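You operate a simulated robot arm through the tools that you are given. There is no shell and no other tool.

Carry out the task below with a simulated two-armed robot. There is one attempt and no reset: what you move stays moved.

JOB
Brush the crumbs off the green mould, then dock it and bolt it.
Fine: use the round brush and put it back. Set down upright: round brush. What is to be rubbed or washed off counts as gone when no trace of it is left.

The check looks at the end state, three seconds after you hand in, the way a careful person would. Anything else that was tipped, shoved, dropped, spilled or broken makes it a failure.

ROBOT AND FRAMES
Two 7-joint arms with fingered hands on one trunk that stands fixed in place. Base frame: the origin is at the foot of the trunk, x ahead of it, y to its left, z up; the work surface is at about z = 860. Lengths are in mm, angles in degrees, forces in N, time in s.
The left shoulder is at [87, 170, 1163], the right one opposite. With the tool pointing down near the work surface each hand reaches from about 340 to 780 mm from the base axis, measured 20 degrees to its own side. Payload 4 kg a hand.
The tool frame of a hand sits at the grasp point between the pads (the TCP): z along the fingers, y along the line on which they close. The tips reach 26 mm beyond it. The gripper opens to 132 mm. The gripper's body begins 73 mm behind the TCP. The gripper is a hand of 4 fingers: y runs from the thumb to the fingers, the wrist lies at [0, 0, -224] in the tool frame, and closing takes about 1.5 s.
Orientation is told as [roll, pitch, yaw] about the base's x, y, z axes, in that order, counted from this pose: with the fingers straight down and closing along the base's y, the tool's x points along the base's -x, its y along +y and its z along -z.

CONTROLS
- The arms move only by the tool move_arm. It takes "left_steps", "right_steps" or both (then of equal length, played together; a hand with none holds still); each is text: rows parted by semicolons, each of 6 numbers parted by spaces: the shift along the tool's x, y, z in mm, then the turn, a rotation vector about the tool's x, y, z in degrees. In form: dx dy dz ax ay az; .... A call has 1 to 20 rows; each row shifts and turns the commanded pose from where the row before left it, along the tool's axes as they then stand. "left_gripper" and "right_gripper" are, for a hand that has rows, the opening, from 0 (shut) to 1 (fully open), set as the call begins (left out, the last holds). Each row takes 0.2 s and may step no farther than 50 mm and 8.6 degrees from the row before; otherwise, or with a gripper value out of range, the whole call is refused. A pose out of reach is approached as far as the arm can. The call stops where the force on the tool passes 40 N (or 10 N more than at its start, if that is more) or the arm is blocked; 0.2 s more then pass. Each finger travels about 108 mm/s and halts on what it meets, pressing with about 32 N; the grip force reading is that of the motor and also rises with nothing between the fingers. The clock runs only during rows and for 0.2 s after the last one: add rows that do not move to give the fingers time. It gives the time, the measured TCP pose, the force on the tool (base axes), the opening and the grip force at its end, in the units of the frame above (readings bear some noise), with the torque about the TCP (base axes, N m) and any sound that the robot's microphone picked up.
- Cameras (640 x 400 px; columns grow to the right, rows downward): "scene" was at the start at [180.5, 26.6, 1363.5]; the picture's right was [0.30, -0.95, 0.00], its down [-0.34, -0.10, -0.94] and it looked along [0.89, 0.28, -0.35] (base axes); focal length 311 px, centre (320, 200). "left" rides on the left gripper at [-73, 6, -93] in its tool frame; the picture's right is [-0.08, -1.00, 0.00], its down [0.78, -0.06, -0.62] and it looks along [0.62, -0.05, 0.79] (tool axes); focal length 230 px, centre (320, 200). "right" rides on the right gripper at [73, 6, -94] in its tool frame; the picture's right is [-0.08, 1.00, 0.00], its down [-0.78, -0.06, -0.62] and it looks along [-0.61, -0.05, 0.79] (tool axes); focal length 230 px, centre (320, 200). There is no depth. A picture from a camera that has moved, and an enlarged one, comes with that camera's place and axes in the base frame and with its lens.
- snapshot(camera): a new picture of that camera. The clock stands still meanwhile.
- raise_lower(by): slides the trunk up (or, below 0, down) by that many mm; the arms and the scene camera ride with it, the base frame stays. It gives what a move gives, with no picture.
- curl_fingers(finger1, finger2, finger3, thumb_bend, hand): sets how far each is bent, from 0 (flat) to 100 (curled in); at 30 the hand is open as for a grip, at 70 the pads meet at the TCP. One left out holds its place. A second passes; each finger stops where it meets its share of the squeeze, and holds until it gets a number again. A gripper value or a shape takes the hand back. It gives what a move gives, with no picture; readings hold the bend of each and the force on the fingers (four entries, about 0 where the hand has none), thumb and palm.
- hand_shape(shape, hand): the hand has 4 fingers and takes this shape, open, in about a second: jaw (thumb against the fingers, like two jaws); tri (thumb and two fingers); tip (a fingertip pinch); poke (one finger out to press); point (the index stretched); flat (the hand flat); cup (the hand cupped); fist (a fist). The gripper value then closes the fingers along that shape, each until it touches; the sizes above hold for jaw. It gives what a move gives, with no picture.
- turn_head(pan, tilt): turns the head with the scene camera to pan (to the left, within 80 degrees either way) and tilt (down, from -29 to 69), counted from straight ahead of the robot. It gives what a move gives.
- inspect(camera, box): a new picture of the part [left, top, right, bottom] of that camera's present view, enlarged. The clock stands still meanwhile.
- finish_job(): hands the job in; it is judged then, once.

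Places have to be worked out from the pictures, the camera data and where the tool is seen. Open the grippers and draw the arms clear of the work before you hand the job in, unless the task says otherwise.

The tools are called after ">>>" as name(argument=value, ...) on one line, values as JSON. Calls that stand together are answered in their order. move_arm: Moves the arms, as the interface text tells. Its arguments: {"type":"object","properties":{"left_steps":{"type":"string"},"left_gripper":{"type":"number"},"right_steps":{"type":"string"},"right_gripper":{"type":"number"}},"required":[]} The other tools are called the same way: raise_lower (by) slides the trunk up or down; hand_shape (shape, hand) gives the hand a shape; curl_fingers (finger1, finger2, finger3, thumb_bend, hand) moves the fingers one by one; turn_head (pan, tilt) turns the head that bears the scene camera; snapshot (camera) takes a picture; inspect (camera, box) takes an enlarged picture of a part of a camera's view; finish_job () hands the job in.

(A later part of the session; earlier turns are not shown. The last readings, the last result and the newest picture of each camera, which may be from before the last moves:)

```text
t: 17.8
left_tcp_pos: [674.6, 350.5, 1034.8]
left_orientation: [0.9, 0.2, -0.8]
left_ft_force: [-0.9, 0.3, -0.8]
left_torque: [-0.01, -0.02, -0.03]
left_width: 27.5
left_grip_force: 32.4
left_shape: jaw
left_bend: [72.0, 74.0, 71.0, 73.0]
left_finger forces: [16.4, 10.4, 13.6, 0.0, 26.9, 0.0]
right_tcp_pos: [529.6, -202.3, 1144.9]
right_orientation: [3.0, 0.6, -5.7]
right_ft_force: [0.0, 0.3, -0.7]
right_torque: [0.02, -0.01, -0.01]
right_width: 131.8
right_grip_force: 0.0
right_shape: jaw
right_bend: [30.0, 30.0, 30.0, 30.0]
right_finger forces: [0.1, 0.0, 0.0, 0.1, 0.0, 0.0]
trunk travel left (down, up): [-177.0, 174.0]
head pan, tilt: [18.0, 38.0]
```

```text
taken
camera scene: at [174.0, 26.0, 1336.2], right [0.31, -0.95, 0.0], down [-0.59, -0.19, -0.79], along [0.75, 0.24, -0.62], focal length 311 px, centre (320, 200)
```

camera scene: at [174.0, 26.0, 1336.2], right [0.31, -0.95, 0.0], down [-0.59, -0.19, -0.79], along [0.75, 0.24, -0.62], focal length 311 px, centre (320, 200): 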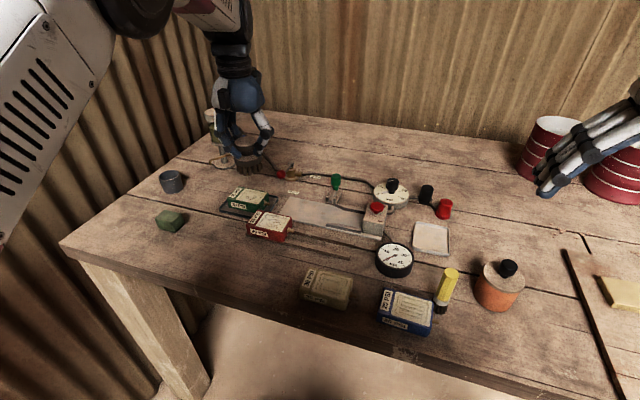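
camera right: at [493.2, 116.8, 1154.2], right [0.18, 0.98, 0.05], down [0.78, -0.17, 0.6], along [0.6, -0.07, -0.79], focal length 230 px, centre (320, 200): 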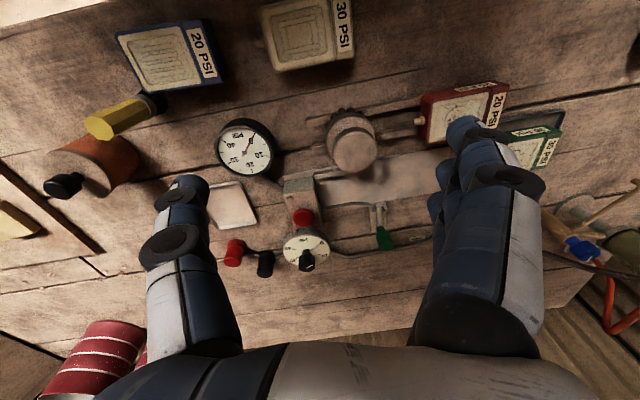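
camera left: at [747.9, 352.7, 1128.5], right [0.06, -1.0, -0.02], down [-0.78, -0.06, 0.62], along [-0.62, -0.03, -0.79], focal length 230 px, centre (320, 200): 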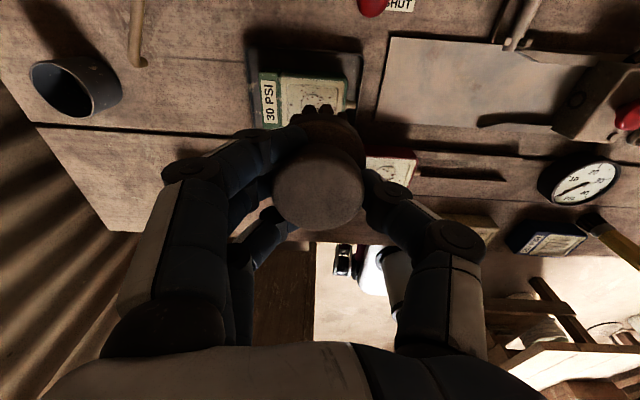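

Measured TCP is (674.6, 350.5, 1034.8); I shift +y 10 and +x 3 and descend to leave the bristles about 15 mm above the mould.

>>> move_arm(left_steps="-2 4 15 0 0 0; -1 4 20 0 0 0; 0 2 15 0 0 0; 0 0 6 0 0 0; 0 0 0 0 0 0; 0 0 0 0 0 0")

>>> snapshot(camera="left")

>>> inspect(camera="scene", box=[200, 130, 320, 250])

```text
t: 19.2
left_tcp_pos: [680.2, 359.5, 982.1]
left_orientation: [0.9, 0.2, -0.8]
left_ft_force: [0.3, -0.1, -0.4]
left_torque: [-0.02, 0.03, 0.03]
left_width: 27.4
left_grip_force: 31.6
left_shape: jaw
left_bend: [72.0, 74.0, 71.0, 73.0]
left_finger forces: [16.9, 10.4, 14.0, 0.0, 26.7, 0.0]
right_tcp_pos: [530.6, -202.9, 1145.6]
right_orientation: [3.1, 0.5, -5.7]
right_ft_force: [-0.4, 0.1, -0.7]
right_torque: [0.02, -0.02, 0.0]
right_width: 131.8
right_grip_force: 0.0
right_shape: jaw
right_bend: [30.0, 30.0, 30.0, 30.0]
right_finger forces: [0.1, 0.1, 0.0, 0.0, 0.1, 0.1]
trunk travel left (down, up): [-177.0, 174.0]
head pan, tilt: [18.0, 38.0]
```

```text
taken
camera left: at [752.2, 362.0, 1076.1], right [0.06, -1.0, -0.02], down [-0.78, -0.06, 0.62], along [-0.62, -0.03, -0.79], focal length 230 px, centre (320, 200)
```

left: 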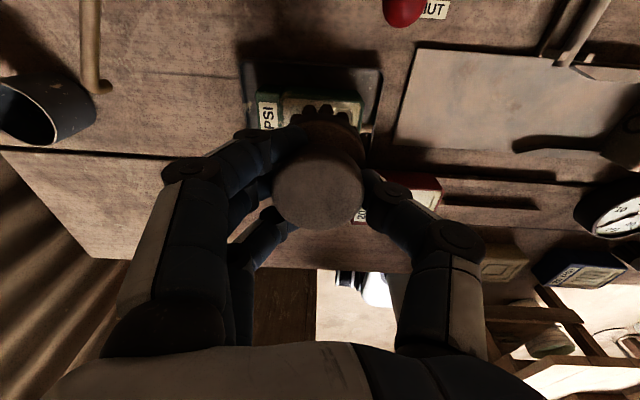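

```text
3.33 times, centred on (260, 190) of scene
camera zoom: at [173.8, 25.7, 1336.3], right [0.31, -0.95, 0.0], down [-0.59, -0.19, -0.79], along [0.75, 0.24, -0.62], focal length 1036 px, centre (520, 233)
```

zoom: 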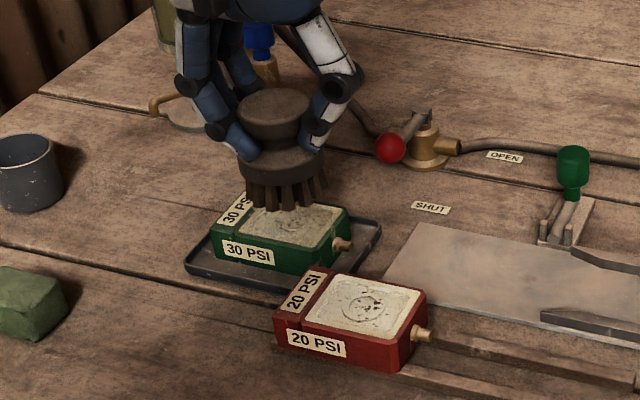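

Brush is right above the mould. I descend 16 mm, then step finely while watching the force.

>>> move_arm(left_steps="1 1 6 0 0 0; 0 0 6 0 0 0; 0 0 4 0 0 0; 0 0 0 0 0 0")

>>> move_arm(left_steps="0 0 2 0 0 0; 0 0 1 0 0 0; 0 0 0 0 0 0")

>>> move_arm(left_steps="0 0 1.5 0 0 0; 0 0 1 0 0 0; 0 0 0 0 0 0")

```text
t: 20.2
left_tcp_pos: [677.7, 360.1, 966.6]
left_orientation: [0.8, 0.2, -0.8]
left_ft_force: [-0.7, -0.1, -0.5]
left_torque: [-0.01, -0.03, 0.01]
left_width: 27.1
left_grip_force: 31.5
left_shape: jaw
left_bend: [72.0, 74.0, 71.0, 73.0]
left_finger forces: [17.2, 10.6, 14.3, 0.0, 26.8, 0.0]
right_tcp_pos: [530.0, -201.6, 1146.3]
right_orientation: [2.9, 0.7, -5.7]
right_ft_force: [-0.2, -0.2, 0.7]
right_torque: [0.0, 0.01, -0.01]
right_width: 131.7
right_grip_force: 0.1
right_shape: jaw
right_bend: [30.0, 30.0, 30.0, 30.0]
right_finger forces: [0.0, 0.0, 0.1, 0.0, 0.1, 0.0]
trunk travel left (down, up): [-177.0, 174.0]
head pan, tilt: [18.0, 38.0]
```

```text
t: 21.0
left_tcp_pos: [677.6, 360.7, 963.3]
left_orientation: [0.9, 0.2, -0.8]
left_ft_force: [-1.1, -0.7, -0.4]
left_torque: [0.02, 0.02, 0.01]
left_width: 27.1
left_grip_force: 31.9
left_shape: jaw
left_bend: [72.0, 74.0, 71.0, 73.0]
left_finger forces: [17.1, 10.7, 14.3, 0.0, 26.7, 0.0]
right_tcp_pos: [529.1, -202.5, 1145.7]
right_orientation: [3.1, 0.6, -5.7]
right_ft_force: [-0.3, 0.0, -1.1]
right_torque: [-0.04, 0.0, 0.0]
right_width: 132.0
right_grip_force: 0.1
right_shape: jaw
right_bend: [30.0, 30.0, 30.0, 30.0]
right_finger forces: [0.0, 0.0, 0.0, 0.0, 0.0, 0.1]
trunk travel left (down, up): [-177.0, 174.0]
head pan, tilt: [18.0, 38.0]
```

```text
t: 21.8
left_tcp_pos: [677.5, 359.5, 959.0]
left_orientation: [0.9, 0.3, -0.9]
left_ft_force: [0.6, -1.2, -1.4]
left_torque: [-0.04, -0.01, -0.01]
left_width: 26.9
left_grip_force: 32.0
left_shape: jaw
left_bend: [72.0, 74.0, 71.0, 73.0]
left_finger forces: [17.2, 10.6, 14.4, 0.0, 26.9, 0.0]
right_tcp_pos: [529.4, -202.8, 1145.0]
right_orientation: [3.0, 0.6, -5.6]
right_ft_force: [0.7, 0.2, 0.2]
right_torque: [-0.03, 0.03, 0.04]
right_width: 131.5
right_grip_force: 0.1
right_shape: jaw
right_bend: [30.0, 30.0, 30.0, 30.0]
right_finger forces: [0.0, 0.1, 0.0, 0.1, 0.0, 0.0]
trunk travel left (down, up): [-177.0, 174.0]
head pan, tilt: [18.0, 38.0]
```

No contact force yet at z≈960. I check the gap visually.

>>> inspect(camera="scene", box=[220, 160, 300, 230])

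>>> inspect(camera="left", box=[220, 40, 400, 160])

```text
5.71 times, centred on (260, 195) of scene
camera zoom: at [173.8, 25.7, 1336.3], right [0.31, -0.95, 0.0], down [-0.59, -0.19, -0.79], along [0.75, 0.24, -0.62], focal length 1777 px, centre (663, 229)
```

zoom: 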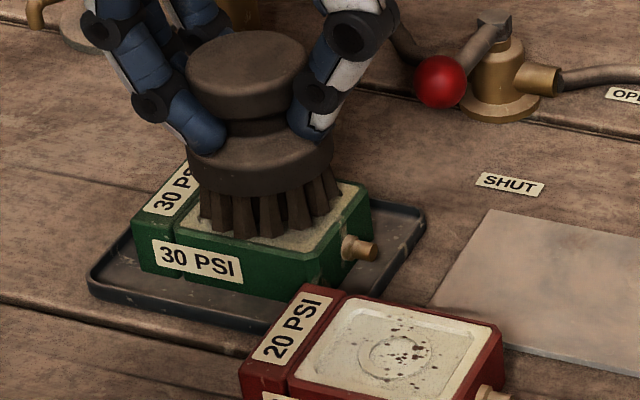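

```text
3.33 times, centred on (310, 100) of left
camera zoom: at [751.1, 362.3, 1053.4], right [0.06, -1.0, -0.02], down [-0.78, -0.06, 0.62], along [-0.62, -0.03, -0.79], focal length 767 px, centre (353, 533)
```

zoom: 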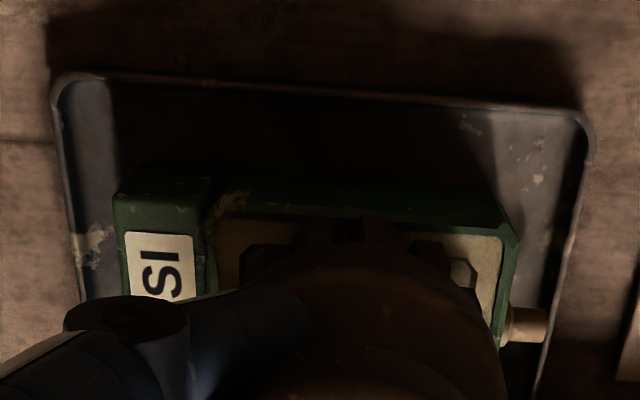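

Bristles are practically on the mould face. I press down in 1–1.5 mm steps until a light contact force shows.

>>> move_arm(left_steps="0 0 1.5 0 0 0; 0 0 0 0 0 0; 0 0 0 0 0 0")

>>> move_arm(left_steps="0 0 1.5 0 0 0; 0 0 0 0 0 0; 0 0 0 0 0 0")

```text
t: 22.6
left_tcp_pos: [678.0, 359.0, 958.8]
left_orientation: [0.9, 0.2, -0.8]
left_ft_force: [0.6, 0.4, -1.1]
left_torque: [0.01, 0.0, -0.03]
left_width: 27.1
left_grip_force: 32.0
left_shape: jaw
left_bend: [72.0, 74.0, 71.0, 73.0]
left_finger forces: [17.2, 10.6, 14.4, 0.0, 26.8, 0.1]
right_tcp_pos: [530.0, -203.0, 1146.1]
right_orientation: [2.9, 0.7, -5.7]
right_ft_force: [0.5, -0.1, 0.2]
right_torque: [0.01, 0.0, -0.01]
right_width: 132.0
right_grip_force: 0.1
right_shape: jaw
right_bend: [30.0, 30.0, 30.0, 30.0]
right_finger forces: [0.1, 0.1, 0.1, 0.0, 0.1, 0.0]
trunk travel left (down, up): [-177.0, 174.0]
head pan, tilt: [18.0, 38.0]
```

```text
t: 23.4
left_tcp_pos: [676.8, 359.1, 957.7]
left_orientation: [1.0, 0.2, -0.8]
left_ft_force: [-0.4, -0.1, 1.1]
left_torque: [0.03, -0.04, 0.0]
left_width: 27.2
left_grip_force: 32.0
left_shape: jaw
left_bend: [72.0, 74.0, 71.0, 73.0]
left_finger forces: [18.5, 10.4, 14.3, 0.1, 26.9, 0.0]
right_tcp_pos: [528.7, -202.2, 1145.4]
right_orientation: [3.0, 0.5, -5.6]
right_ft_force: [0.5, 0.1, -0.7]
right_torque: [0.01, -0.01, -0.01]
right_width: 132.0
right_grip_force: 0.0
right_shape: jaw
right_bend: [30.0, 30.0, 30.0, 30.0]
right_finger forces: [0.0, 0.1, 0.1, 0.0, 0.0, 0.1]
trunk travel left (down, up): [-177.0, 174.0]
head pan, tilt: [18.0, 38.0]
```

A hint of contact (finger force changed). I press 1 mm further, twice.

>>> move_arm(left_steps="0 0 1 0 0 0; 0 0 0 0 0 0; 0 0 0 0 0 0")

>>> move_arm(left_steps="0 0 1 0 0 0; 0 0 0 0 0 0; 0 0 0 0 0 0")

```text
t: 24.2
left_tcp_pos: [677.5, 359.0, 957.2]
left_orientation: [0.9, 0.1, -0.8]
left_ft_force: [-0.4, 1.3, 6.3]
left_torque: [0.15, -0.19, 0.0]
left_width: 27.1
left_grip_force: 32.1
left_shape: jaw
left_bend: [73.0, 74.0, 72.0, 73.0]
left_finger forces: [22.7, 10.1, 14.7, 0.0, 27.7, 0.0]
right_tcp_pos: [530.0, -202.0, 1146.2]
right_orientation: [3.1, 0.6, -5.7]
right_ft_force: [0.5, 0.5, -0.6]
right_torque: [0.02, -0.03, -0.02]
right_width: 131.9
right_grip_force: 0.1
right_shape: jaw
right_bend: [30.0, 30.0, 30.0, 30.0]
right_finger forces: [0.1, 0.0, 0.0, 0.1, 0.1, 0.1]
trunk travel left (down, up): [-177.0, 174.0]
head pan, tilt: [18.0, 38.0]
```

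```text
t: 25.0
left_tcp_pos: [676.5, 360.1, 955.6]
left_orientation: [0.9, 0.0, -0.7]
left_ft_force: [-1.2, -0.1, 13.9]
left_torque: [0.21, -0.2, 0.04]
left_width: 27.2
left_grip_force: 32.1
left_shape: jaw
left_bend: [73.0, 74.0, 72.0, 73.0]
left_finger forces: [24.9, 9.5, 15.6, 0.0, 28.4, 0.0]
right_tcp_pos: [529.0, -202.4, 1146.5]
right_orientation: [3.0, 0.5, -5.6]
right_ft_force: [-0.4, 0.4, -0.4]
right_torque: [-0.01, -0.01, 0.02]
right_width: 132.0
right_grip_force: 0.0
right_shape: jaw
right_bend: [30.0, 30.0, 30.0, 30.0]
right_finger forces: [0.0, 0.1, 0.1, 0.1, 0.0, 0.0]
trunk travel left (down, up): [-177.0, 174.0]
head pan, tilt: [18.0, 38.0]
```

Contact is at about 6–14 N within 1 mm; I back off 1 mm and make gentle sweeps in y, then check the mould and crumbs.

>>> move_arm(left_steps="0 0 -1 0 0 0; 0 3 0 0 0 0; 0 4 0 0 0 0; 0 -4 0 0 0 0; 0 -4 0 0 0 0; 0 -4 0 0 0 0; 0 -4 0 0 0 0; 0 4 0 0 0 0; 0 4 0 0 0 0; 0 1 0 0 0 0")

>>> inspect(camera="scene", box=[220, 160, 300, 230])

```text
t: 27.2
left_tcp_pos: [677.6, 360.6, 956.4]
left_orientation: [0.9, 0.1, -0.9]
left_ft_force: [-0.5, -3.6, 10.3]
left_torque: [0.01, -0.18, -0.05]
left_width: 27.3
left_grip_force: 31.5
left_shape: jaw
left_bend: [73.0, 74.0, 72.0, 74.0]
left_finger forces: [23.0, 9.4, 17.7, 0.0, 28.3, 0.0]
right_tcp_pos: [528.6, -203.1, 1147.0]
right_orientation: [3.0, 0.5, -5.7]
right_ft_force: [0.0, 0.5, -0.3]
right_torque: [-0.01, 0.02, 0.0]
right_width: 131.9
right_grip_force: 0.0
right_shape: jaw
right_bend: [30.0, 30.0, 30.0, 30.0]
right_finger forces: [0.0, 0.0, 0.1, 0.1, 0.0, 0.0]
trunk travel left (down, up): [-177.0, 174.0]
head pan, tilt: [18.0, 38.0]
```

```text
5.71 times, centred on (260, 195) of scene
camera zoom: at [172.7, 24.6, 1336.5], right [0.31, -0.95, 0.0], down [-0.58, -0.19, -0.79], along [0.75, 0.24, -0.61], focal length 1777 px, centre (663, 229)
```

zoom: 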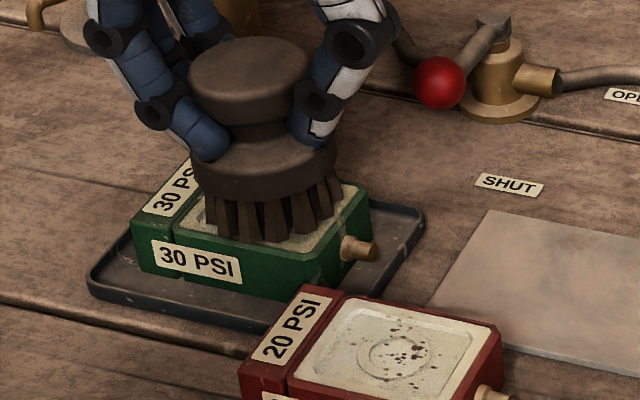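

The mould has not moved (friction ≈3.6 N). I continue with wider sweeps in x and y, then lift to inspect the face.

>>> move_arm(left_steps="4 0 0 0 0 0; 4 0 0 0 0 0; -5 0 0 0 0 0; -5 0 0 0 0 0; -5 0 0 0 0 0; -3 0 0 0 0 0; 0 5 0 0 0 0; 0 5 0 0 0 0; 5 0 0 0 0 0; 5 0 0 0 0 0; 5 -5 0 0 0 0; 3 -5 0 0 0 0; 0 -5 0 0 0 0; -5 -5 0 0 0 0; -5 0 0 0 0 0; -5 0 0 0 0 0; -2 5 0 0 0 0; 4 5 0 0 0 0; 4 0 0 0 0 0; 1 0 0 0 0 0")

>>> move_arm(left_steps="0 0 -10 0 0 0; 20 0 -20 0 0 0; 25 -30 -20 0 0 0; 0 -40 -10 0 0 0; 0 -40 0 0 0 0; 0 0 0 0 0 0; 0 0 0 0 0 0")

>>> inspect(camera="scene", box=[210, 160, 310, 240])

>>> snapshot(camera="left")

```text
t: 31.4
left_tcp_pos: [677.3, 359.1, 957.3]
left_orientation: [0.8, 0.1, -0.7]
left_ft_force: [3.4, 0.6, 8.3]
left_torque: [0.24, -0.33, -0.08]
left_width: 27.2
left_grip_force: 31.4
left_shape: jaw
left_bend: [73.0, 74.0, 72.0, 74.0]
left_finger forces: [29.3, 10.5, 17.6, 0.1, 28.8, 0.1]
right_tcp_pos: [529.3, -202.7, 1145.7]
right_orientation: [3.1, 0.4, -5.7]
right_ft_force: [0.3, 0.6, -0.1]
right_torque: [0.03, -0.03, -0.06]
right_width: 132.1
right_grip_force: 0.0
right_shape: jaw
right_bend: [30.0, 30.0, 30.0, 30.0]
right_finger forces: [0.1, 0.0, 0.0, 0.1, 0.0, 0.0]
trunk travel left (down, up): [-177.0, 174.0]
head pan, tilt: [18.0, 38.0]
```

```text
t: 33.0
left_tcp_pos: [631.7, 249.2, 1014.2]
left_orientation: [0.8, 0.2, -0.9]
left_ft_force: [-0.8, 0.2, -0.6]
left_torque: [-0.03, 0.03, -0.02]
left_width: 27.1
left_grip_force: 31.9
left_shape: jaw
left_bend: [73.0, 74.0, 72.0, 74.0]
left_finger forces: [22.9, 11.4, 17.8, 0.0, 27.0, 0.0]
right_tcp_pos: [530.2, -202.9, 1146.2]
right_orientation: [2.9, 0.6, -5.6]
right_ft_force: [-0.7, 0.0, 0.3]
right_torque: [0.03, -0.02, -0.02]
right_width: 131.9
right_grip_force: 0.1
right_shape: jaw
right_bend: [30.0, 30.0, 30.0, 30.0]
right_finger forces: [0.0, 0.1, 0.0, 0.0, 0.0, 0.0]
trunk travel left (down, up): [-177.0, 174.0]
head pan, tilt: [18.0, 38.0]
```

```text
5.00 times, centred on (260, 200) of scene
camera zoom: at [173.8, 25.3, 1336.3], right [0.31, -0.95, 0.0], down [-0.59, -0.19, -0.79], along [0.75, 0.24, -0.62], focal length 1555 px, centre (620, 200)
```

zoom: 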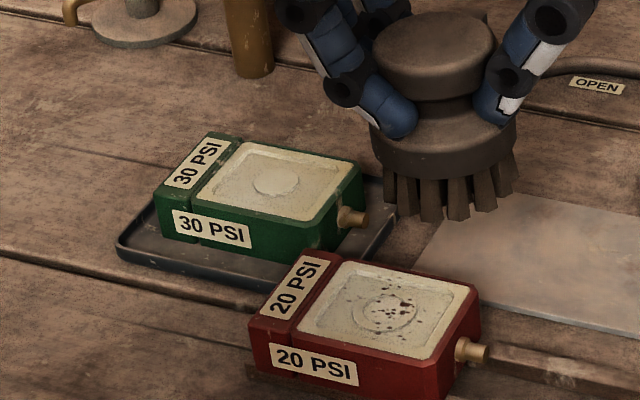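

```text
taken
camera left: at [705.2, 252.1, 1107.2], right [0.06, -1.0, -0.02], down [-0.78, -0.06, 0.62], along [-0.62, -0.03, -0.79], focal length 230 px, centre (320, 200)
```

left: 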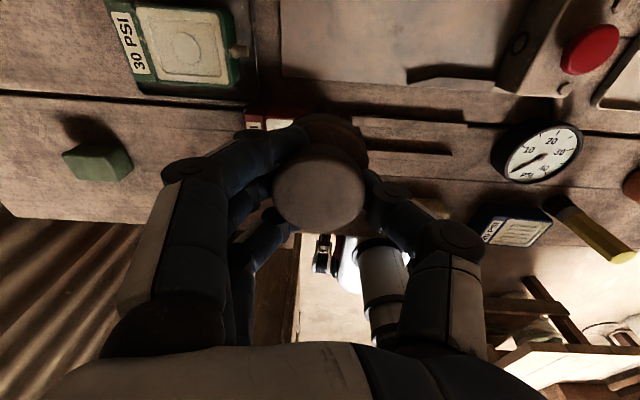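

The crumbs appear to be gone; I zoom in hard from both cameras to verify there is no trace left.

>>> inspect(camera="scene", box=[235, 182, 290, 220])

>>> inspect(camera="left", box=[100, 0, 270, 110])

```text
10.53 times, centred on (262, 201) of scene
camera zoom: at [173.8, 25.3, 1336.3], right [0.31, -0.95, 0.0], down [-0.59, -0.19, -0.79], along [0.75, 0.24, -0.62], focal length 3273 px, centre (925, 190)
```

zoom: 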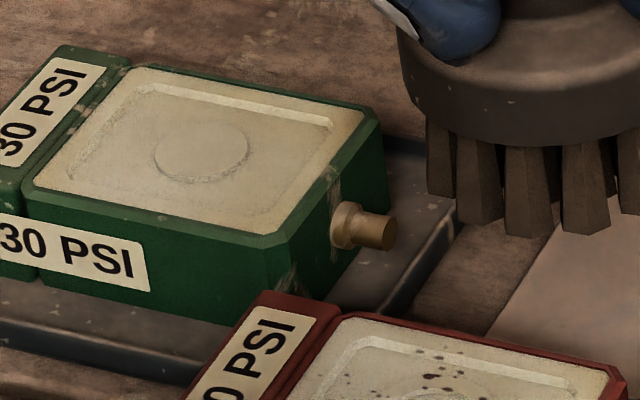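

```text
3.64 times, centred on (185, 55) of left
camera zoom: at [705.2, 252.1, 1107.2], right [0.06, -1.0, -0.02], down [-0.78, -0.06, 0.62], along [-0.62, -0.03, -0.79], focal length 837 px, centre (811, 727)
```

zoom: 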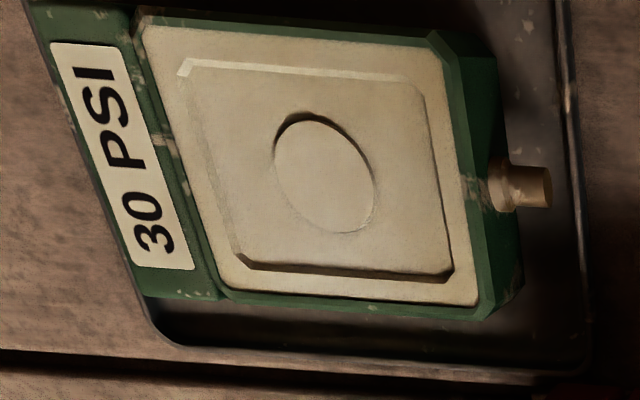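

The face is clean in both views. Now I carry the brush back above its place on the rails.

>>> move_arm(left_steps="5 -20 0 0 0 0; 5 -20 0 0 0 0; 6 -20 0 0 0 0; 6 -20 0 0 0 0; 6 -22 0 0 0 0; 0 0 0 0 0 0; 0 0 0 0 0 0")

>>> inspect(camera="scene", box=[240, 150, 400, 270])

```text
t: 34.6
left_tcp_pos: [602.2, 152.5, 1011.0]
left_orientation: [0.1, 0.3, 0.1]
left_ft_force: [0.1, 0.2, -0.5]
left_torque: [-0.01, -0.02, 0.01]
left_width: 27.2
left_grip_force: 32.6
left_shape: jaw
left_bend: [73.0, 74.0, 72.0, 74.0]
left_finger forces: [23.1, 11.3, 17.6, 0.0, 27.0, 0.1]
right_tcp_pos: [530.4, -201.1, 1144.9]
right_orientation: [3.0, 0.5, -5.7]
right_ft_force: [-0.1, -0.2, -0.6]
right_torque: [0.01, -0.03, -0.01]
right_width: 131.8
right_grip_force: 0.1
right_shape: jaw
right_bend: [30.0, 30.0, 30.0, 30.0]
right_finger forces: [0.0, 0.0, 0.0, 0.1, 0.0, 0.0]
trunk travel left (down, up): [-177.0, 174.0]
head pan, tilt: [18.0, 38.0]
```

```text
3.33 times, centred on (320, 210) of scene
camera zoom: at [173.8, 25.8, 1336.3], right [0.31, -0.95, 0.0], down [-0.59, -0.19, -0.79], along [0.75, 0.24, -0.62], focal length 1036 px, centre (320, 167)
```

zoom: 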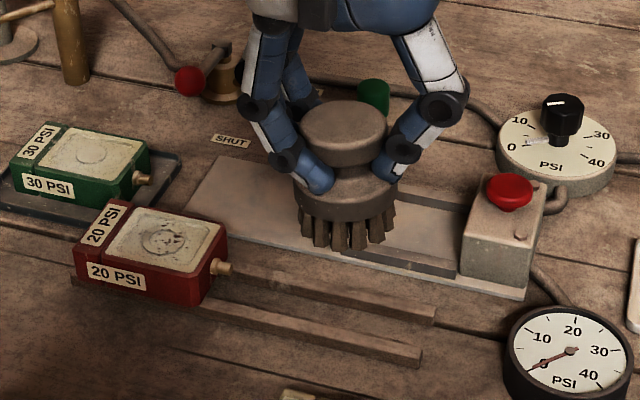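

Almost above the spot. I fine-correct position and match the grasp orientation while descending to about 15 mm above the rails.

>>> move_arm(left_steps="-1 -3 15 1 0 -1.3; 0 -2 20 0 0 0; 0 0 15 0 0 0; 0 0 8 0 0 0; 0 0 0 0 0 0; 0 0 0 0 0 0")

>>> inspect(camera="scene", box=[250, 150, 390, 270])

```text
t: 36.0
left_tcp_pos: [606.8, 148.2, 958.2]
left_orientation: [-0.7, 0.1, 1.2]
left_ft_force: [-0.3, -0.7, -0.2]
left_torque: [-0.01, -0.02, 0.05]
left_width: 27.2
left_grip_force: 31.9
left_shape: jaw
left_bend: [73.0, 74.0, 72.0, 74.0]
left_finger forces: [23.2, 11.5, 18.0, 0.0, 27.0, 0.0]
right_tcp_pos: [529.5, -202.1, 1144.7]
right_orientation: [3.0, 0.5, -5.7]
right_ft_force: [0.5, 0.5, 0.0]
right_torque: [-0.02, 0.01, 0.0]
right_width: 132.0
right_grip_force: 0.1
right_shape: jaw
right_bend: [30.0, 30.0, 30.0, 30.0]
right_finger forces: [0.0, 0.1, 0.0, 0.0, 0.0, 0.0]
trunk travel left (down, up): [-177.0, 174.0]
head pan, tilt: [18.0, 38.0]
```

```text
3.33 times, centred on (320, 210) of scene
camera zoom: at [173.9, 25.7, 1336.3], right [0.31, -0.95, 0.0], down [-0.59, -0.19, -0.79], along [0.75, 0.24, -0.62], focal length 1036 px, centre (320, 167)
```

zoom: 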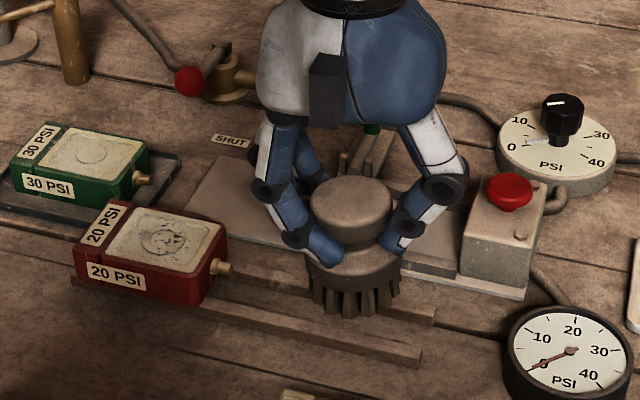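

I shift −2 mm in x and lower to just above the rails.

>>> move_arm(left_steps="2 -1 7 0 0 0; 0 0 7 0 0 0; 0 0 4 0 0 0; 0 0 0 0 0 0; 0 0 0 0 0 0")

>>> move_arm(left_steps="0 0 2 0 0 0; 0 0 0 0 0 0; 0 0 0 0 0 0")

```text
t: 37.2
left_tcp_pos: [604.2, 147.3, 937.5]
left_orientation: [-0.7, 0.1, 1.4]
left_ft_force: [0.0, 0.1, -1.4]
left_torque: [0.0, 0.01, -0.04]
left_width: 27.0
left_grip_force: 32.3
left_shape: jaw
left_bend: [73.0, 74.0, 72.0, 74.0]
left_finger forces: [23.3, 11.3, 18.2, 0.0, 26.9, 0.0]
right_tcp_pos: [530.8, -201.6, 1145.5]
right_orientation: [3.0, 0.6, -5.7]
right_ft_force: [-0.6, 0.0, -0.1]
right_torque: [0.01, 0.02, 0.01]
right_width: 132.1
right_grip_force: 0.1
right_shape: jaw
right_bend: [30.0, 30.0, 30.0, 30.0]
right_finger forces: [0.0, 0.1, 0.0, 0.1, 0.0, 0.0]
trunk travel left (down, up): [-177.0, 174.0]
head pan, tilt: [18.0, 38.0]
```

```text
t: 38.0
left_tcp_pos: [602.5, 146.5, 936.1]
left_orientation: [-0.7, 0.2, 1.3]
left_ft_force: [-0.3, 0.0, -1.2]
left_torque: [0.01, -0.03, -0.01]
left_width: 26.8
left_grip_force: 32.1
left_shape: jaw
left_bend: [73.0, 74.0, 72.0, 74.0]
left_finger forces: [23.4, 11.4, 18.2, 0.0, 27.0, 0.0]
right_tcp_pos: [530.1, -202.0, 1145.4]
right_orientation: [3.0, 0.7, -5.7]
right_ft_force: [0.4, -0.3, -0.3]
right_torque: [0.02, 0.02, 0.03]
right_width: 131.8
right_grip_force: 0.1
right_shape: jaw
right_bend: [30.0, 30.0, 30.0, 30.0]
right_finger forces: [0.0, 0.0, 0.0, 0.1, 0.0, 0.0]
trunk travel left (down, up): [-177.0, 174.0]
head pan, tilt: [18.0, 38.0]
```

No contact yet at z≈936; I step down 1 mm at a time.

>>> move_arm(left_steps="-1 0 1 0 0 0; 0 0 0 0 0 0; 0 0 0 0 0 0")

>>> move_arm(left_steps="0 0 1 0 0 0; 0 0 0 0 0 0; 0 0 0 0 0 0")

>>> inspect(camera="scene", box=[280, 190, 380, 270])

```text
t: 38.8
left_tcp_pos: [604.6, 146.7, 935.6]
left_orientation: [-0.8, 0.1, 1.1]
left_ft_force: [-0.6, -0.6, 1.0]
left_torque: [0.01, -0.06, -0.03]
left_width: 26.6
left_grip_force: 32.1
left_shape: jaw
left_bend: [73.0, 74.0, 72.0, 74.0]
left_finger forces: [24.5, 11.1, 18.2, 0.0, 27.5, 0.1]
right_tcp_pos: [530.9, -202.6, 1145.9]
right_orientation: [3.0, 0.5, -5.7]
right_ft_force: [0.2, -0.7, -0.1]
right_torque: [0.0, -0.01, -0.01]
right_width: 132.1
right_grip_force: 0.0
right_shape: jaw
right_bend: [30.0, 30.0, 30.0, 30.0]
right_finger forces: [0.0, 0.0, 0.0, 0.1, 0.0, 0.0]
trunk travel left (down, up): [-177.0, 174.0]
head pan, tilt: [18.0, 38.0]
```

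```text
t: 39.6
left_tcp_pos: [603.3, 147.9, 935.0]
left_orientation: [-0.6, 0.1, 1.2]
left_ft_force: [2.2, -0.8, 11.9]
left_torque: [0.2, -0.38, -0.07]
left_width: 26.8
left_grip_force: 32.2
left_shape: jaw
left_bend: [73.0, 74.0, 72.0, 74.0]
left_finger forces: [32.0, 10.1, 17.4, 0.0, 30.7, 0.0]
right_tcp_pos: [528.9, -202.2, 1146.2]
right_orientation: [3.0, 0.5, -5.7]
right_ft_force: [-0.5, 0.1, 0.3]
right_torque: [-0.01, -0.02, 0.01]
right_width: 131.8
right_grip_force: 0.1
right_shape: jaw
right_bend: [30.0, 30.0, 30.0, 30.0]
right_finger forces: [0.0, 0.0, 0.1, 0.0, 0.1, 0.1]
trunk travel left (down, up): [-177.0, 174.0]
head pan, tilt: [18.0, 38.0]
```

```text
5.00 times, centred on (330, 230) of scene
camera zoom: at [172.8, 25.3, 1336.6], right [0.31, -0.95, 0.0], down [-0.58, -0.19, -0.79], along [0.75, 0.24, -0.62], focal length 1555 px, centre (270, 50)
```

zoom: 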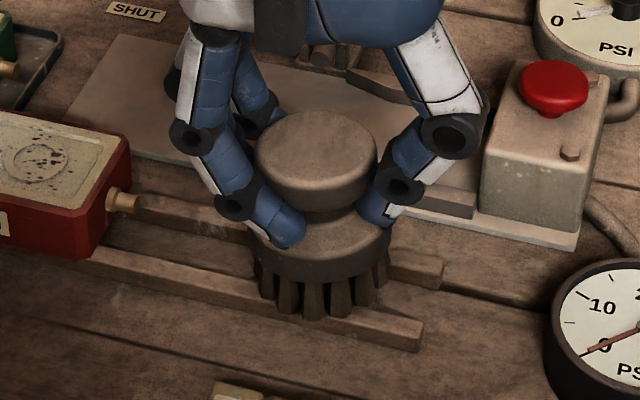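

The brush is seated on the rails at the same place as before (within ~2 mm). I ease off the pressure and open the fingers.

>>> move_arm(left_steps="0 0 -0.8 0 0 0; 0 0 0 0 0 0")

>>> move_arm(left_steps="0 0 0 0 0 0; 0 0 0 0 0 0; 0 0 0 0 0 0; 0 0 0 0 0 0; 0 0 0 0 0 0; 0 0 0 0 0 0", left_gripper=0.62)

>>> inspect(camera="scene", box=[280, 190, 380, 270])

>>> snapshot(camera="left")

```text
t: 40.2
left_tcp_pos: [604.1, 147.8, 933.8]
left_orientation: [-0.8, 0.1, 1.1]
left_ft_force: [4.4, -0.1, 12.1]
left_torque: [0.25, -0.47, -0.07]
left_width: 27.2
left_grip_force: 32.7
left_shape: jaw
left_bend: [73.0, 74.0, 72.0, 74.0]
left_finger forces: [32.7, 10.5, 17.3, 0.0, 30.1, 0.1]
right_tcp_pos: [529.8, -203.0, 1145.5]
right_orientation: [3.0, 0.5, -5.7]
right_ft_force: [-0.3, -0.1, -0.2]
right_torque: [-0.02, -0.02, 0.0]
right_width: 131.8
right_grip_force: 0.0
right_shape: jaw
right_bend: [30.0, 30.0, 30.0, 30.0]
right_finger forces: [0.1, 0.1, 0.0, 0.0, 0.0, 0.0]
trunk travel left (down, up): [-177.0, 174.0]
head pan, tilt: [18.0, 38.0]
```

```text
t: 41.6
left_tcp_pos: [603.8, 146.3, 935.9]
left_orientation: [-0.8, 0.2, 1.2]
left_ft_force: [-1.0, -0.4, 0.8]
left_torque: [-0.01, 0.0, 0.01]
left_width: 81.3
left_grip_force: 0.0
left_shape: jaw
left_bend: [71.0, 71.0, 71.0, 69.0]
left_finger forces: [0.1, 0.1, 0.0, 0.0, 0.0, 0.0]
right_tcp_pos: [529.1, -201.8, 1146.0]
right_orientation: [2.9, 0.7, -5.7]
right_ft_force: [-0.2, -0.2, 0.5]
right_torque: [-0.03, 0.0, -0.02]
right_width: 131.8
right_grip_force: 0.0
right_shape: jaw
right_bend: [30.0, 30.0, 30.0, 30.0]
right_finger forces: [0.0, 0.0, 0.0, 0.0, 0.1, 0.0]
trunk travel left (down, up): [-177.0, 174.0]
head pan, tilt: [18.0, 38.0]
```

```text
5.00 times, centred on (330, 230) of scene
camera zoom: at [173.7, 25.6, 1336.3], right [0.31, -0.95, 0.0], down [-0.59, -0.19, -0.79], along [0.75, 0.24, -0.62], focal length 1555 px, centre (270, 50)
```

zoom: 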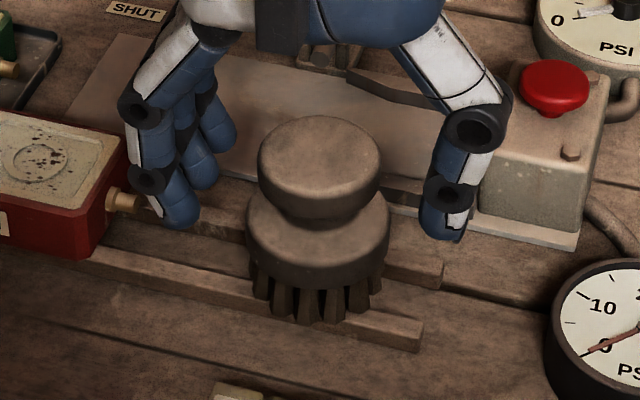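

```text
taken
camera left: at [676.7, 154.5, 1028.0], right [0.1, -1.0, 0.01], down [-0.78, -0.07, 0.62], along [-0.62, -0.07, -0.78], focal length 230 px, centre (320, 200)
```

left: 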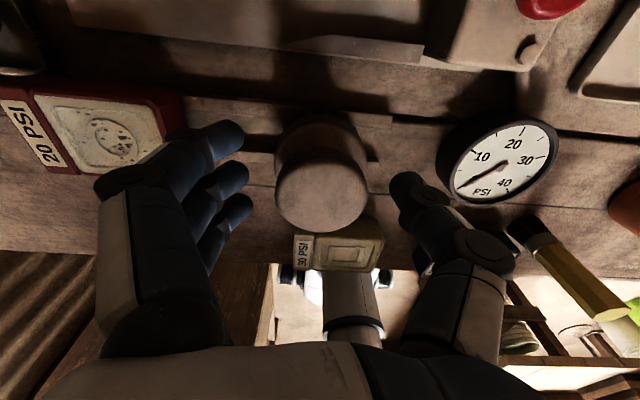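

The brush stands upright in its original place. I raise the hand clear, then turn it +90° in yaw so the jaws will close along x on the mould's sides.

>>> move_arm(left_steps="0 0 -15 0 0 0; 0 0 -25 0 0 0; 0 0 -25 0 0 0; 0 0 -30 0 0 0; 0 0 -20 0 0 0; 0 0 0 0 0 0")

>>> move_arm(left_steps="0 0 0 0 0 -8; 0 0 0 0 0 -8; 0 0 0 0 0 -8; 0 0 0 0 0 -8; 0 0 0 0 0 -8; 0 0 0 0 0 -8; 0 0 0 0 0 -8; 0 0 0 0 0 -8; 0 0 0 0 0 -8; 0 0 0 0 0 -8; 0 0 0 0 0 -8; 0 0 0 0 0 0; 0 0 0 0 0 0", left_gripper=0.8)

>>> snapshot(camera="left")

>>> snapshot(camera="scene")

```text
t: 43.0
left_tcp_pos: [602.2, 144.1, 1050.0]
left_orientation: [-0.4, 0.1, 0.8]
left_ft_force: [-0.1, -0.4, -0.1]
left_torque: [0.01, 0.02, -0.02]
left_width: 81.7
left_grip_force: 0.0
left_shape: jaw
left_bend: [71.0, 71.0, 71.0, 69.0]
left_finger forces: [0.1, 0.0, 0.0, 0.0, 0.1, 0.0]
right_tcp_pos: [529.7, -202.1, 1144.5]
right_orientation: [3.1, 0.5, -5.7]
right_ft_force: [-0.5, -0.5, 0.3]
right_torque: [-0.02, -0.04, -0.03]
right_width: 132.2
right_grip_force: 0.2
right_shape: jaw
right_bend: [30.0, 30.0, 30.0, 30.0]
right_finger forces: [0.0, 0.0, 0.0, 0.0, 0.1, 0.0]
trunk travel left (down, up): [-177.0, 174.0]
head pan, tilt: [18.0, 38.0]
```

```text
t: 45.8
left_tcp_pos: [607.3, 162.7, 1052.1]
left_orientation: [0.3, 3.5, 91.5]
left_ft_force: [0.9, 0.3, 0.0]
left_torque: [0.03, 0.02, 0.04]
left_width: 105.4
left_grip_force: 0.0
left_shape: jaw
left_bend: [59.0, 59.0, 59.0, 55.0]
left_finger forces: [0.0, 0.1, 0.0, 0.0, 0.1, 0.0]
right_tcp_pos: [529.4, -202.3, 1145.3]
right_orientation: [3.0, 0.6, -5.7]
right_ft_force: [0.4, -0.2, -0.5]
right_torque: [-0.04, -0.02, -0.01]
right_width: 131.7
right_grip_force: 0.2
right_shape: jaw
right_bend: [30.0, 30.0, 30.0, 30.0]
right_finger forces: [0.0, 0.1, 0.0, 0.0, 0.1, 0.0]
trunk travel left (down, up): [-177.0, 174.0]
head pan, tilt: [18.0, 38.0]
```

```text
taken
camera left: at [599.5, 240.4, 1142.4], right [0.99, 0.1, -0.01], down [0.08, -0.74, 0.66], along [0.06, -0.66, -0.75], focal length 230 px, centre (320, 200)
```

left: 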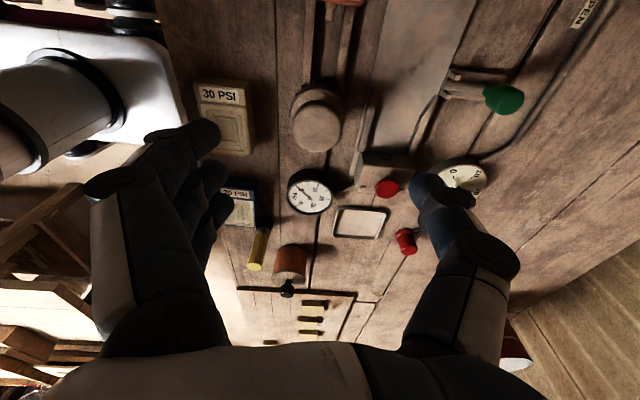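

```text
taken
camera scene: at [173.7, 25.7, 1336.3], right [0.31, -0.95, 0.0], down [-0.59, -0.19, -0.79], along [0.75, 0.24, -0.62], focal length 311 px, centre (320, 200)
```

scene: 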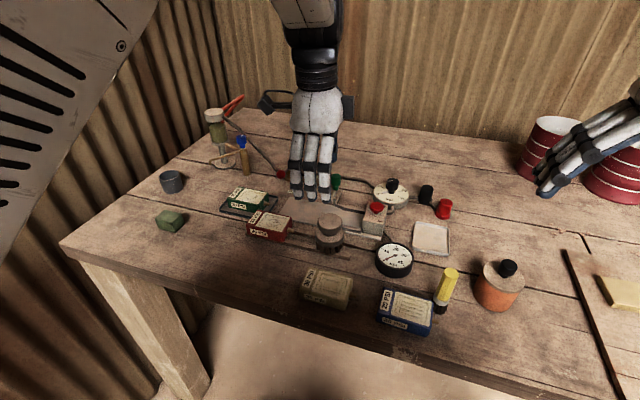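

Yaw 91.5° works, though there's 3.5° pitch to correct. This camera now looks along −y over the dock, so I zoom on the bolt from here.

>>> inspect(camera="left", box=[400, 40, 560, 140])

>>> inspect(camera="left", box=[300, 100, 480, 220])

```text
4.00 times, centred on (480, 90) of left
camera zoom: at [599.5, 240.4, 1142.4], right [0.99, 0.1, -0.01], down [0.08, -0.74, 0.66], along [0.06, -0.66, -0.75], focal length 920 px, centre (-320, 640)
```

zoom: 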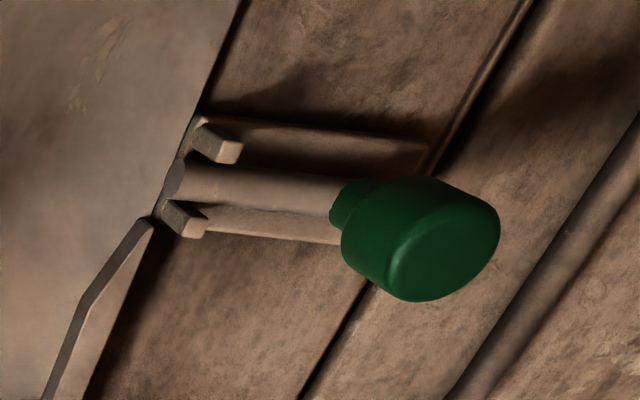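

```text
3.33 times, centred on (390, 160) of left
camera zoom: at [599.5, 240.4, 1142.4], right [0.99, 0.1, -0.01], down [0.08, -0.74, 0.66], along [0.06, -0.66, -0.75], focal length 767 px, centre (87, 333)
```

zoom: 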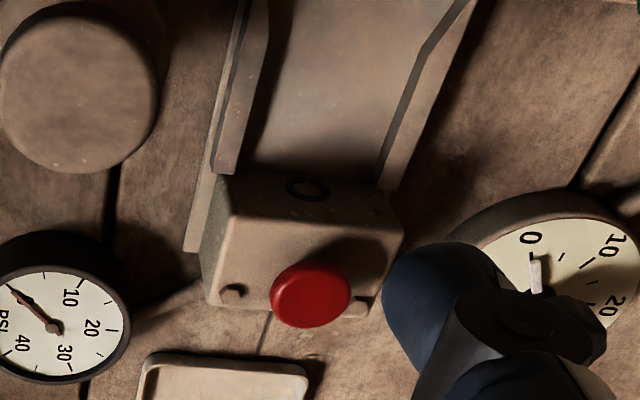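

The bolt is a plain sliding rod (axis y≈182, z≈873) with an upright green knob; it must be slid toward −x behind the mould. Dock gap centre x≈699. Now I take the hand over the green mould, levelling the pitch on the way.

>>> move_arm(left_steps="-26 -9 0 0.4 0 0; -26 -9 0 0.4 0 0; -26 -9 0 0.4 0 0; -26 -9 0 0.4 0 0; -26 -9 0 0.4 0 0; -26 -9 0 0.4 0 0; -26 -9 0 0.4 0 0; -20 -8 0 0.4 0 0; 0 0 0 0 0 0; 0 0 0 0 0 0; 0 0 0 0 0 0")

>>> snapshot(camera="left")

>>> snapshot(camera="scene")

```text
t: 48.2
left_tcp_pos: [679.9, 342.1, 1048.6]
left_orientation: [-3.0, 0.0, 88.5]
left_ft_force: [0.3, 0.7, 0.6]
left_torque: [0.0, 0.03, 0.0]
left_width: 105.1
left_grip_force: 0.1
left_shape: jaw
left_bend: [59.0, 59.0, 59.0, 55.0]
left_finger forces: [0.0, 0.0, 0.0, 0.1, 0.1, 0.0]
right_tcp_pos: [530.7, -202.9, 1146.0]
right_orientation: [3.1, 0.6, -5.6]
right_ft_force: [0.4, 0.1, -0.6]
right_torque: [0.02, 0.03, 0.0]
right_width: 131.9
right_grip_force: 0.1
right_shape: jaw
right_bend: [30.0, 30.0, 30.0, 30.0]
right_finger forces: [0.0, 0.0, 0.1, 0.0, 0.0, 0.0]
trunk travel left (down, up): [-177.0, 174.0]
head pan, tilt: [18.0, 38.0]
```

```text
taken
camera left: at [671.1, 414.7, 1141.6], right [1.0, 0.05, 0.05], down [0.01, -0.78, 0.62], along [0.07, -0.62, -0.78], focal length 230 px, centre (320, 200)
```

left: 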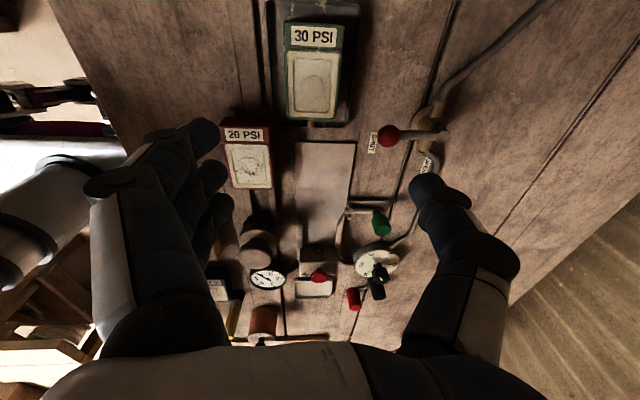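

```text
taken
camera scene: at [173.7, 25.6, 1336.3], right [0.31, -0.95, 0.0], down [-0.59, -0.19, -0.79], along [0.75, 0.24, -0.62], focal length 311 px, centre (320, 200)
```

scene: 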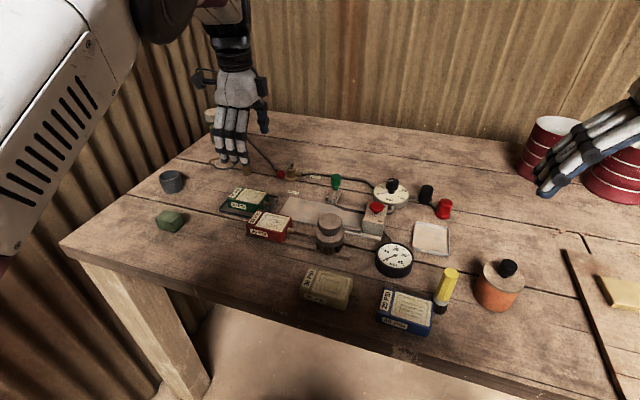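

Very clear aligned view. I zoom in on the green mould in its tray to get exact edges before descending.

>>> inspect(camera="left", box=[240, 0, 400, 140])

```text
2.86 times, centred on (320, 70) of left
camera zoom: at [671.1, 414.7, 1141.6], right [1.0, 0.05, 0.05], down [0.01, -0.78, 0.62], along [0.07, -0.62, -0.78], focal length 657 px, centre (320, 571)
```

zoom: 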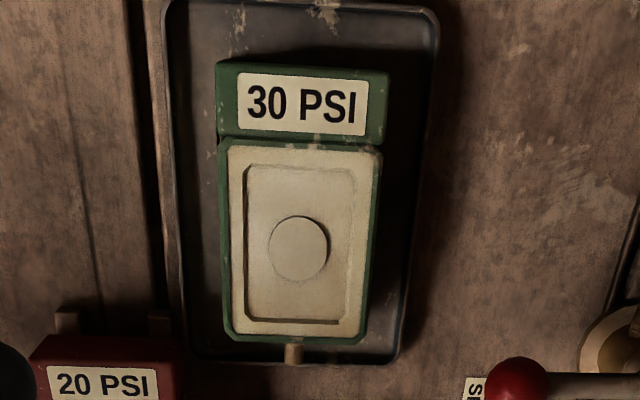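

Mould: x≈651.5–705, y≈328–410, centre (678, 369), yaw ≈ 0; tray rims at x≈635 and 726. I centre over it, level the hand and descend to z≈930 with a narrower opening.

>>> move_arm(left_steps="-7 0 15 0 -1 -0.4; -7 1 20 0 -1 -0.4; -7 0 20 0 -1 -0.4; -6 0 20 0 0 0; 0 0 20 0 0 0; 0 0 15 0 0 0; 0 0 0 0 0 0; 0 0 0 0 0 0", left_gripper=0.68)

>>> snapshot(camera="left")

>>> inspect(camera="scene", box=[190, 120, 320, 250])

```text
t: 50.0
left_tcp_pos: [684.0, 373.4, 941.1]
left_orientation: [-2.9, -2.8, 89.9]
left_ft_force: [0.8, 0.1, -0.6]
left_torque: [0.04, -0.02, 0.0]
left_width: 90.3
left_grip_force: 0.0
left_shape: jaw
left_bend: [68.0, 68.0, 68.0, 65.0]
left_finger forces: [0.0, 0.0, 0.1, 0.0, 0.1, 0.0]
right_tcp_pos: [530.3, -202.6, 1145.2]
right_orientation: [3.0, 0.6, -5.7]
right_ft_force: [0.7, 0.3, -0.2]
right_torque: [0.03, 0.02, -0.03]
right_width: 132.0
right_grip_force: 0.2
right_shape: jaw
right_bend: [30.0, 30.0, 30.0, 30.0]
right_finger forces: [0.0, 0.0, 0.0, 0.0, 0.1, 0.1]
trunk travel left (down, up): [-177.0, 174.0]
head pan, tilt: [18.0, 38.0]
```

```text
taken
camera left: at [673.9, 441.5, 1038.0], right [1.0, 0.07, 0.06], down [0.03, -0.81, 0.58], along [0.09, -0.58, -0.81], focal length 230 px, centre (320, 200)
```

left: 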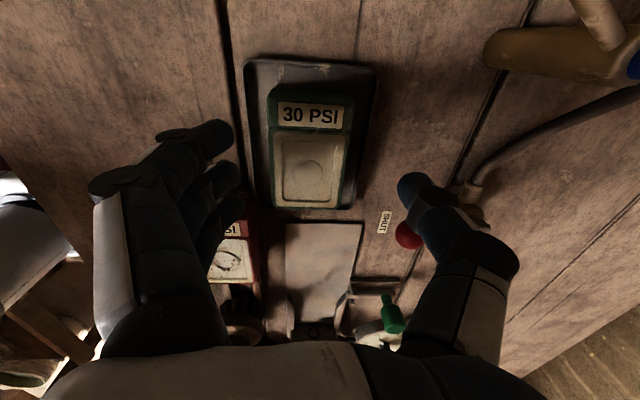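

```text
3.08 times, centred on (255, 185) of scene
camera zoom: at [173.9, 25.7, 1336.2], right [0.31, -0.95, 0.0], down [-0.59, -0.19, -0.79], along [0.75, 0.24, -0.62], focal length 957 px, centre (520, 246)
```

zoom: 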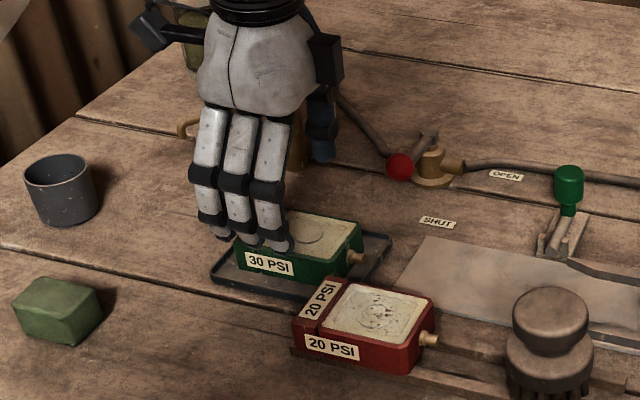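

Measured orientation shows I had the tilt signs swapped; roll −2.9 and pitch −2.8 need correcting. I level it, recentre to (678, 369) and lower a bit.

>>> move_arm(left_steps="2 3 0 -1.5 1.4 0; 2 3 5 -1.4 1.4 0; 0 0 8 0 0 0; 0 0 0 0 0 0; 0 0 0 0 0 0")

>>> snapshot(camera="left")

>>> inspect(camera="scene", box=[200, 140, 300, 230])

```text
t: 51.2
left_tcp_pos: [678.4, 371.0, 928.4]
left_orientation: [-0.3, 0.0, 89.8]
left_ft_force: [0.1, -0.5, -0.6]
left_torque: [0.01, -0.01, -0.02]
left_width: 90.1
left_grip_force: 0.0
left_shape: jaw
left_bend: [68.0, 68.0, 68.0, 65.0]
left_finger forces: [0.0, 0.1, 0.0, 0.0, 0.0, 0.0]
right_tcp_pos: [531.2, -203.5, 1145.0]
right_orientation: [3.1, 0.6, -5.6]
right_ft_force: [1.1, 1.0, 0.3]
right_torque: [0.0, 0.0, -0.03]
right_width: 131.8
right_grip_force: 0.1
right_shape: jaw
right_bend: [30.0, 30.0, 30.0, 30.0]
right_finger forces: [0.0, 0.0, 0.0, 0.0, 0.0, 0.0]
trunk travel left (down, up): [-177.0, 174.0]
head pan, tilt: [18.0, 38.0]
```

```text
taken
camera left: at [672.1, 442.1, 1021.2], right [1.0, 0.07, 0.0], down [0.06, -0.79, 0.62], along [0.05, -0.61, -0.79], focal length 230 px, centre (320, 200)
```

left: 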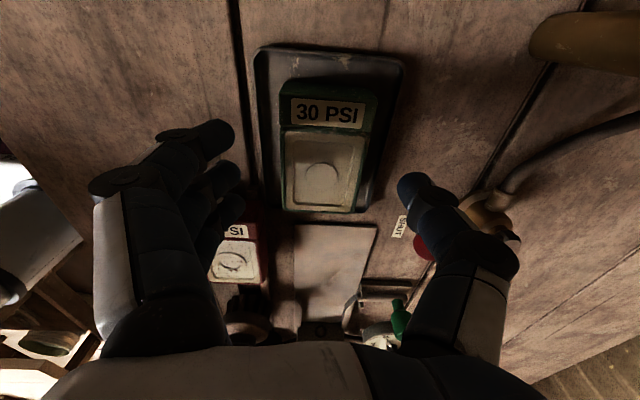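

```text
4.44 times, centred on (250, 185) of scene
camera zoom: at [173.8, 25.7, 1336.3], right [0.31, -0.95, 0.0], down [-0.59, -0.19, -0.79], along [0.75, 0.24, -0.62], focal length 1382 px, centre (631, 267)
```

zoom: 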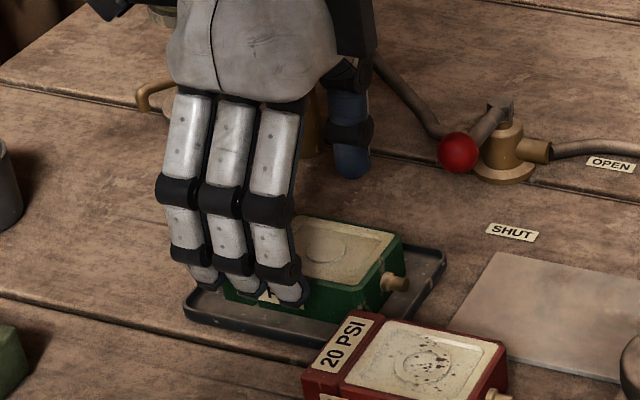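

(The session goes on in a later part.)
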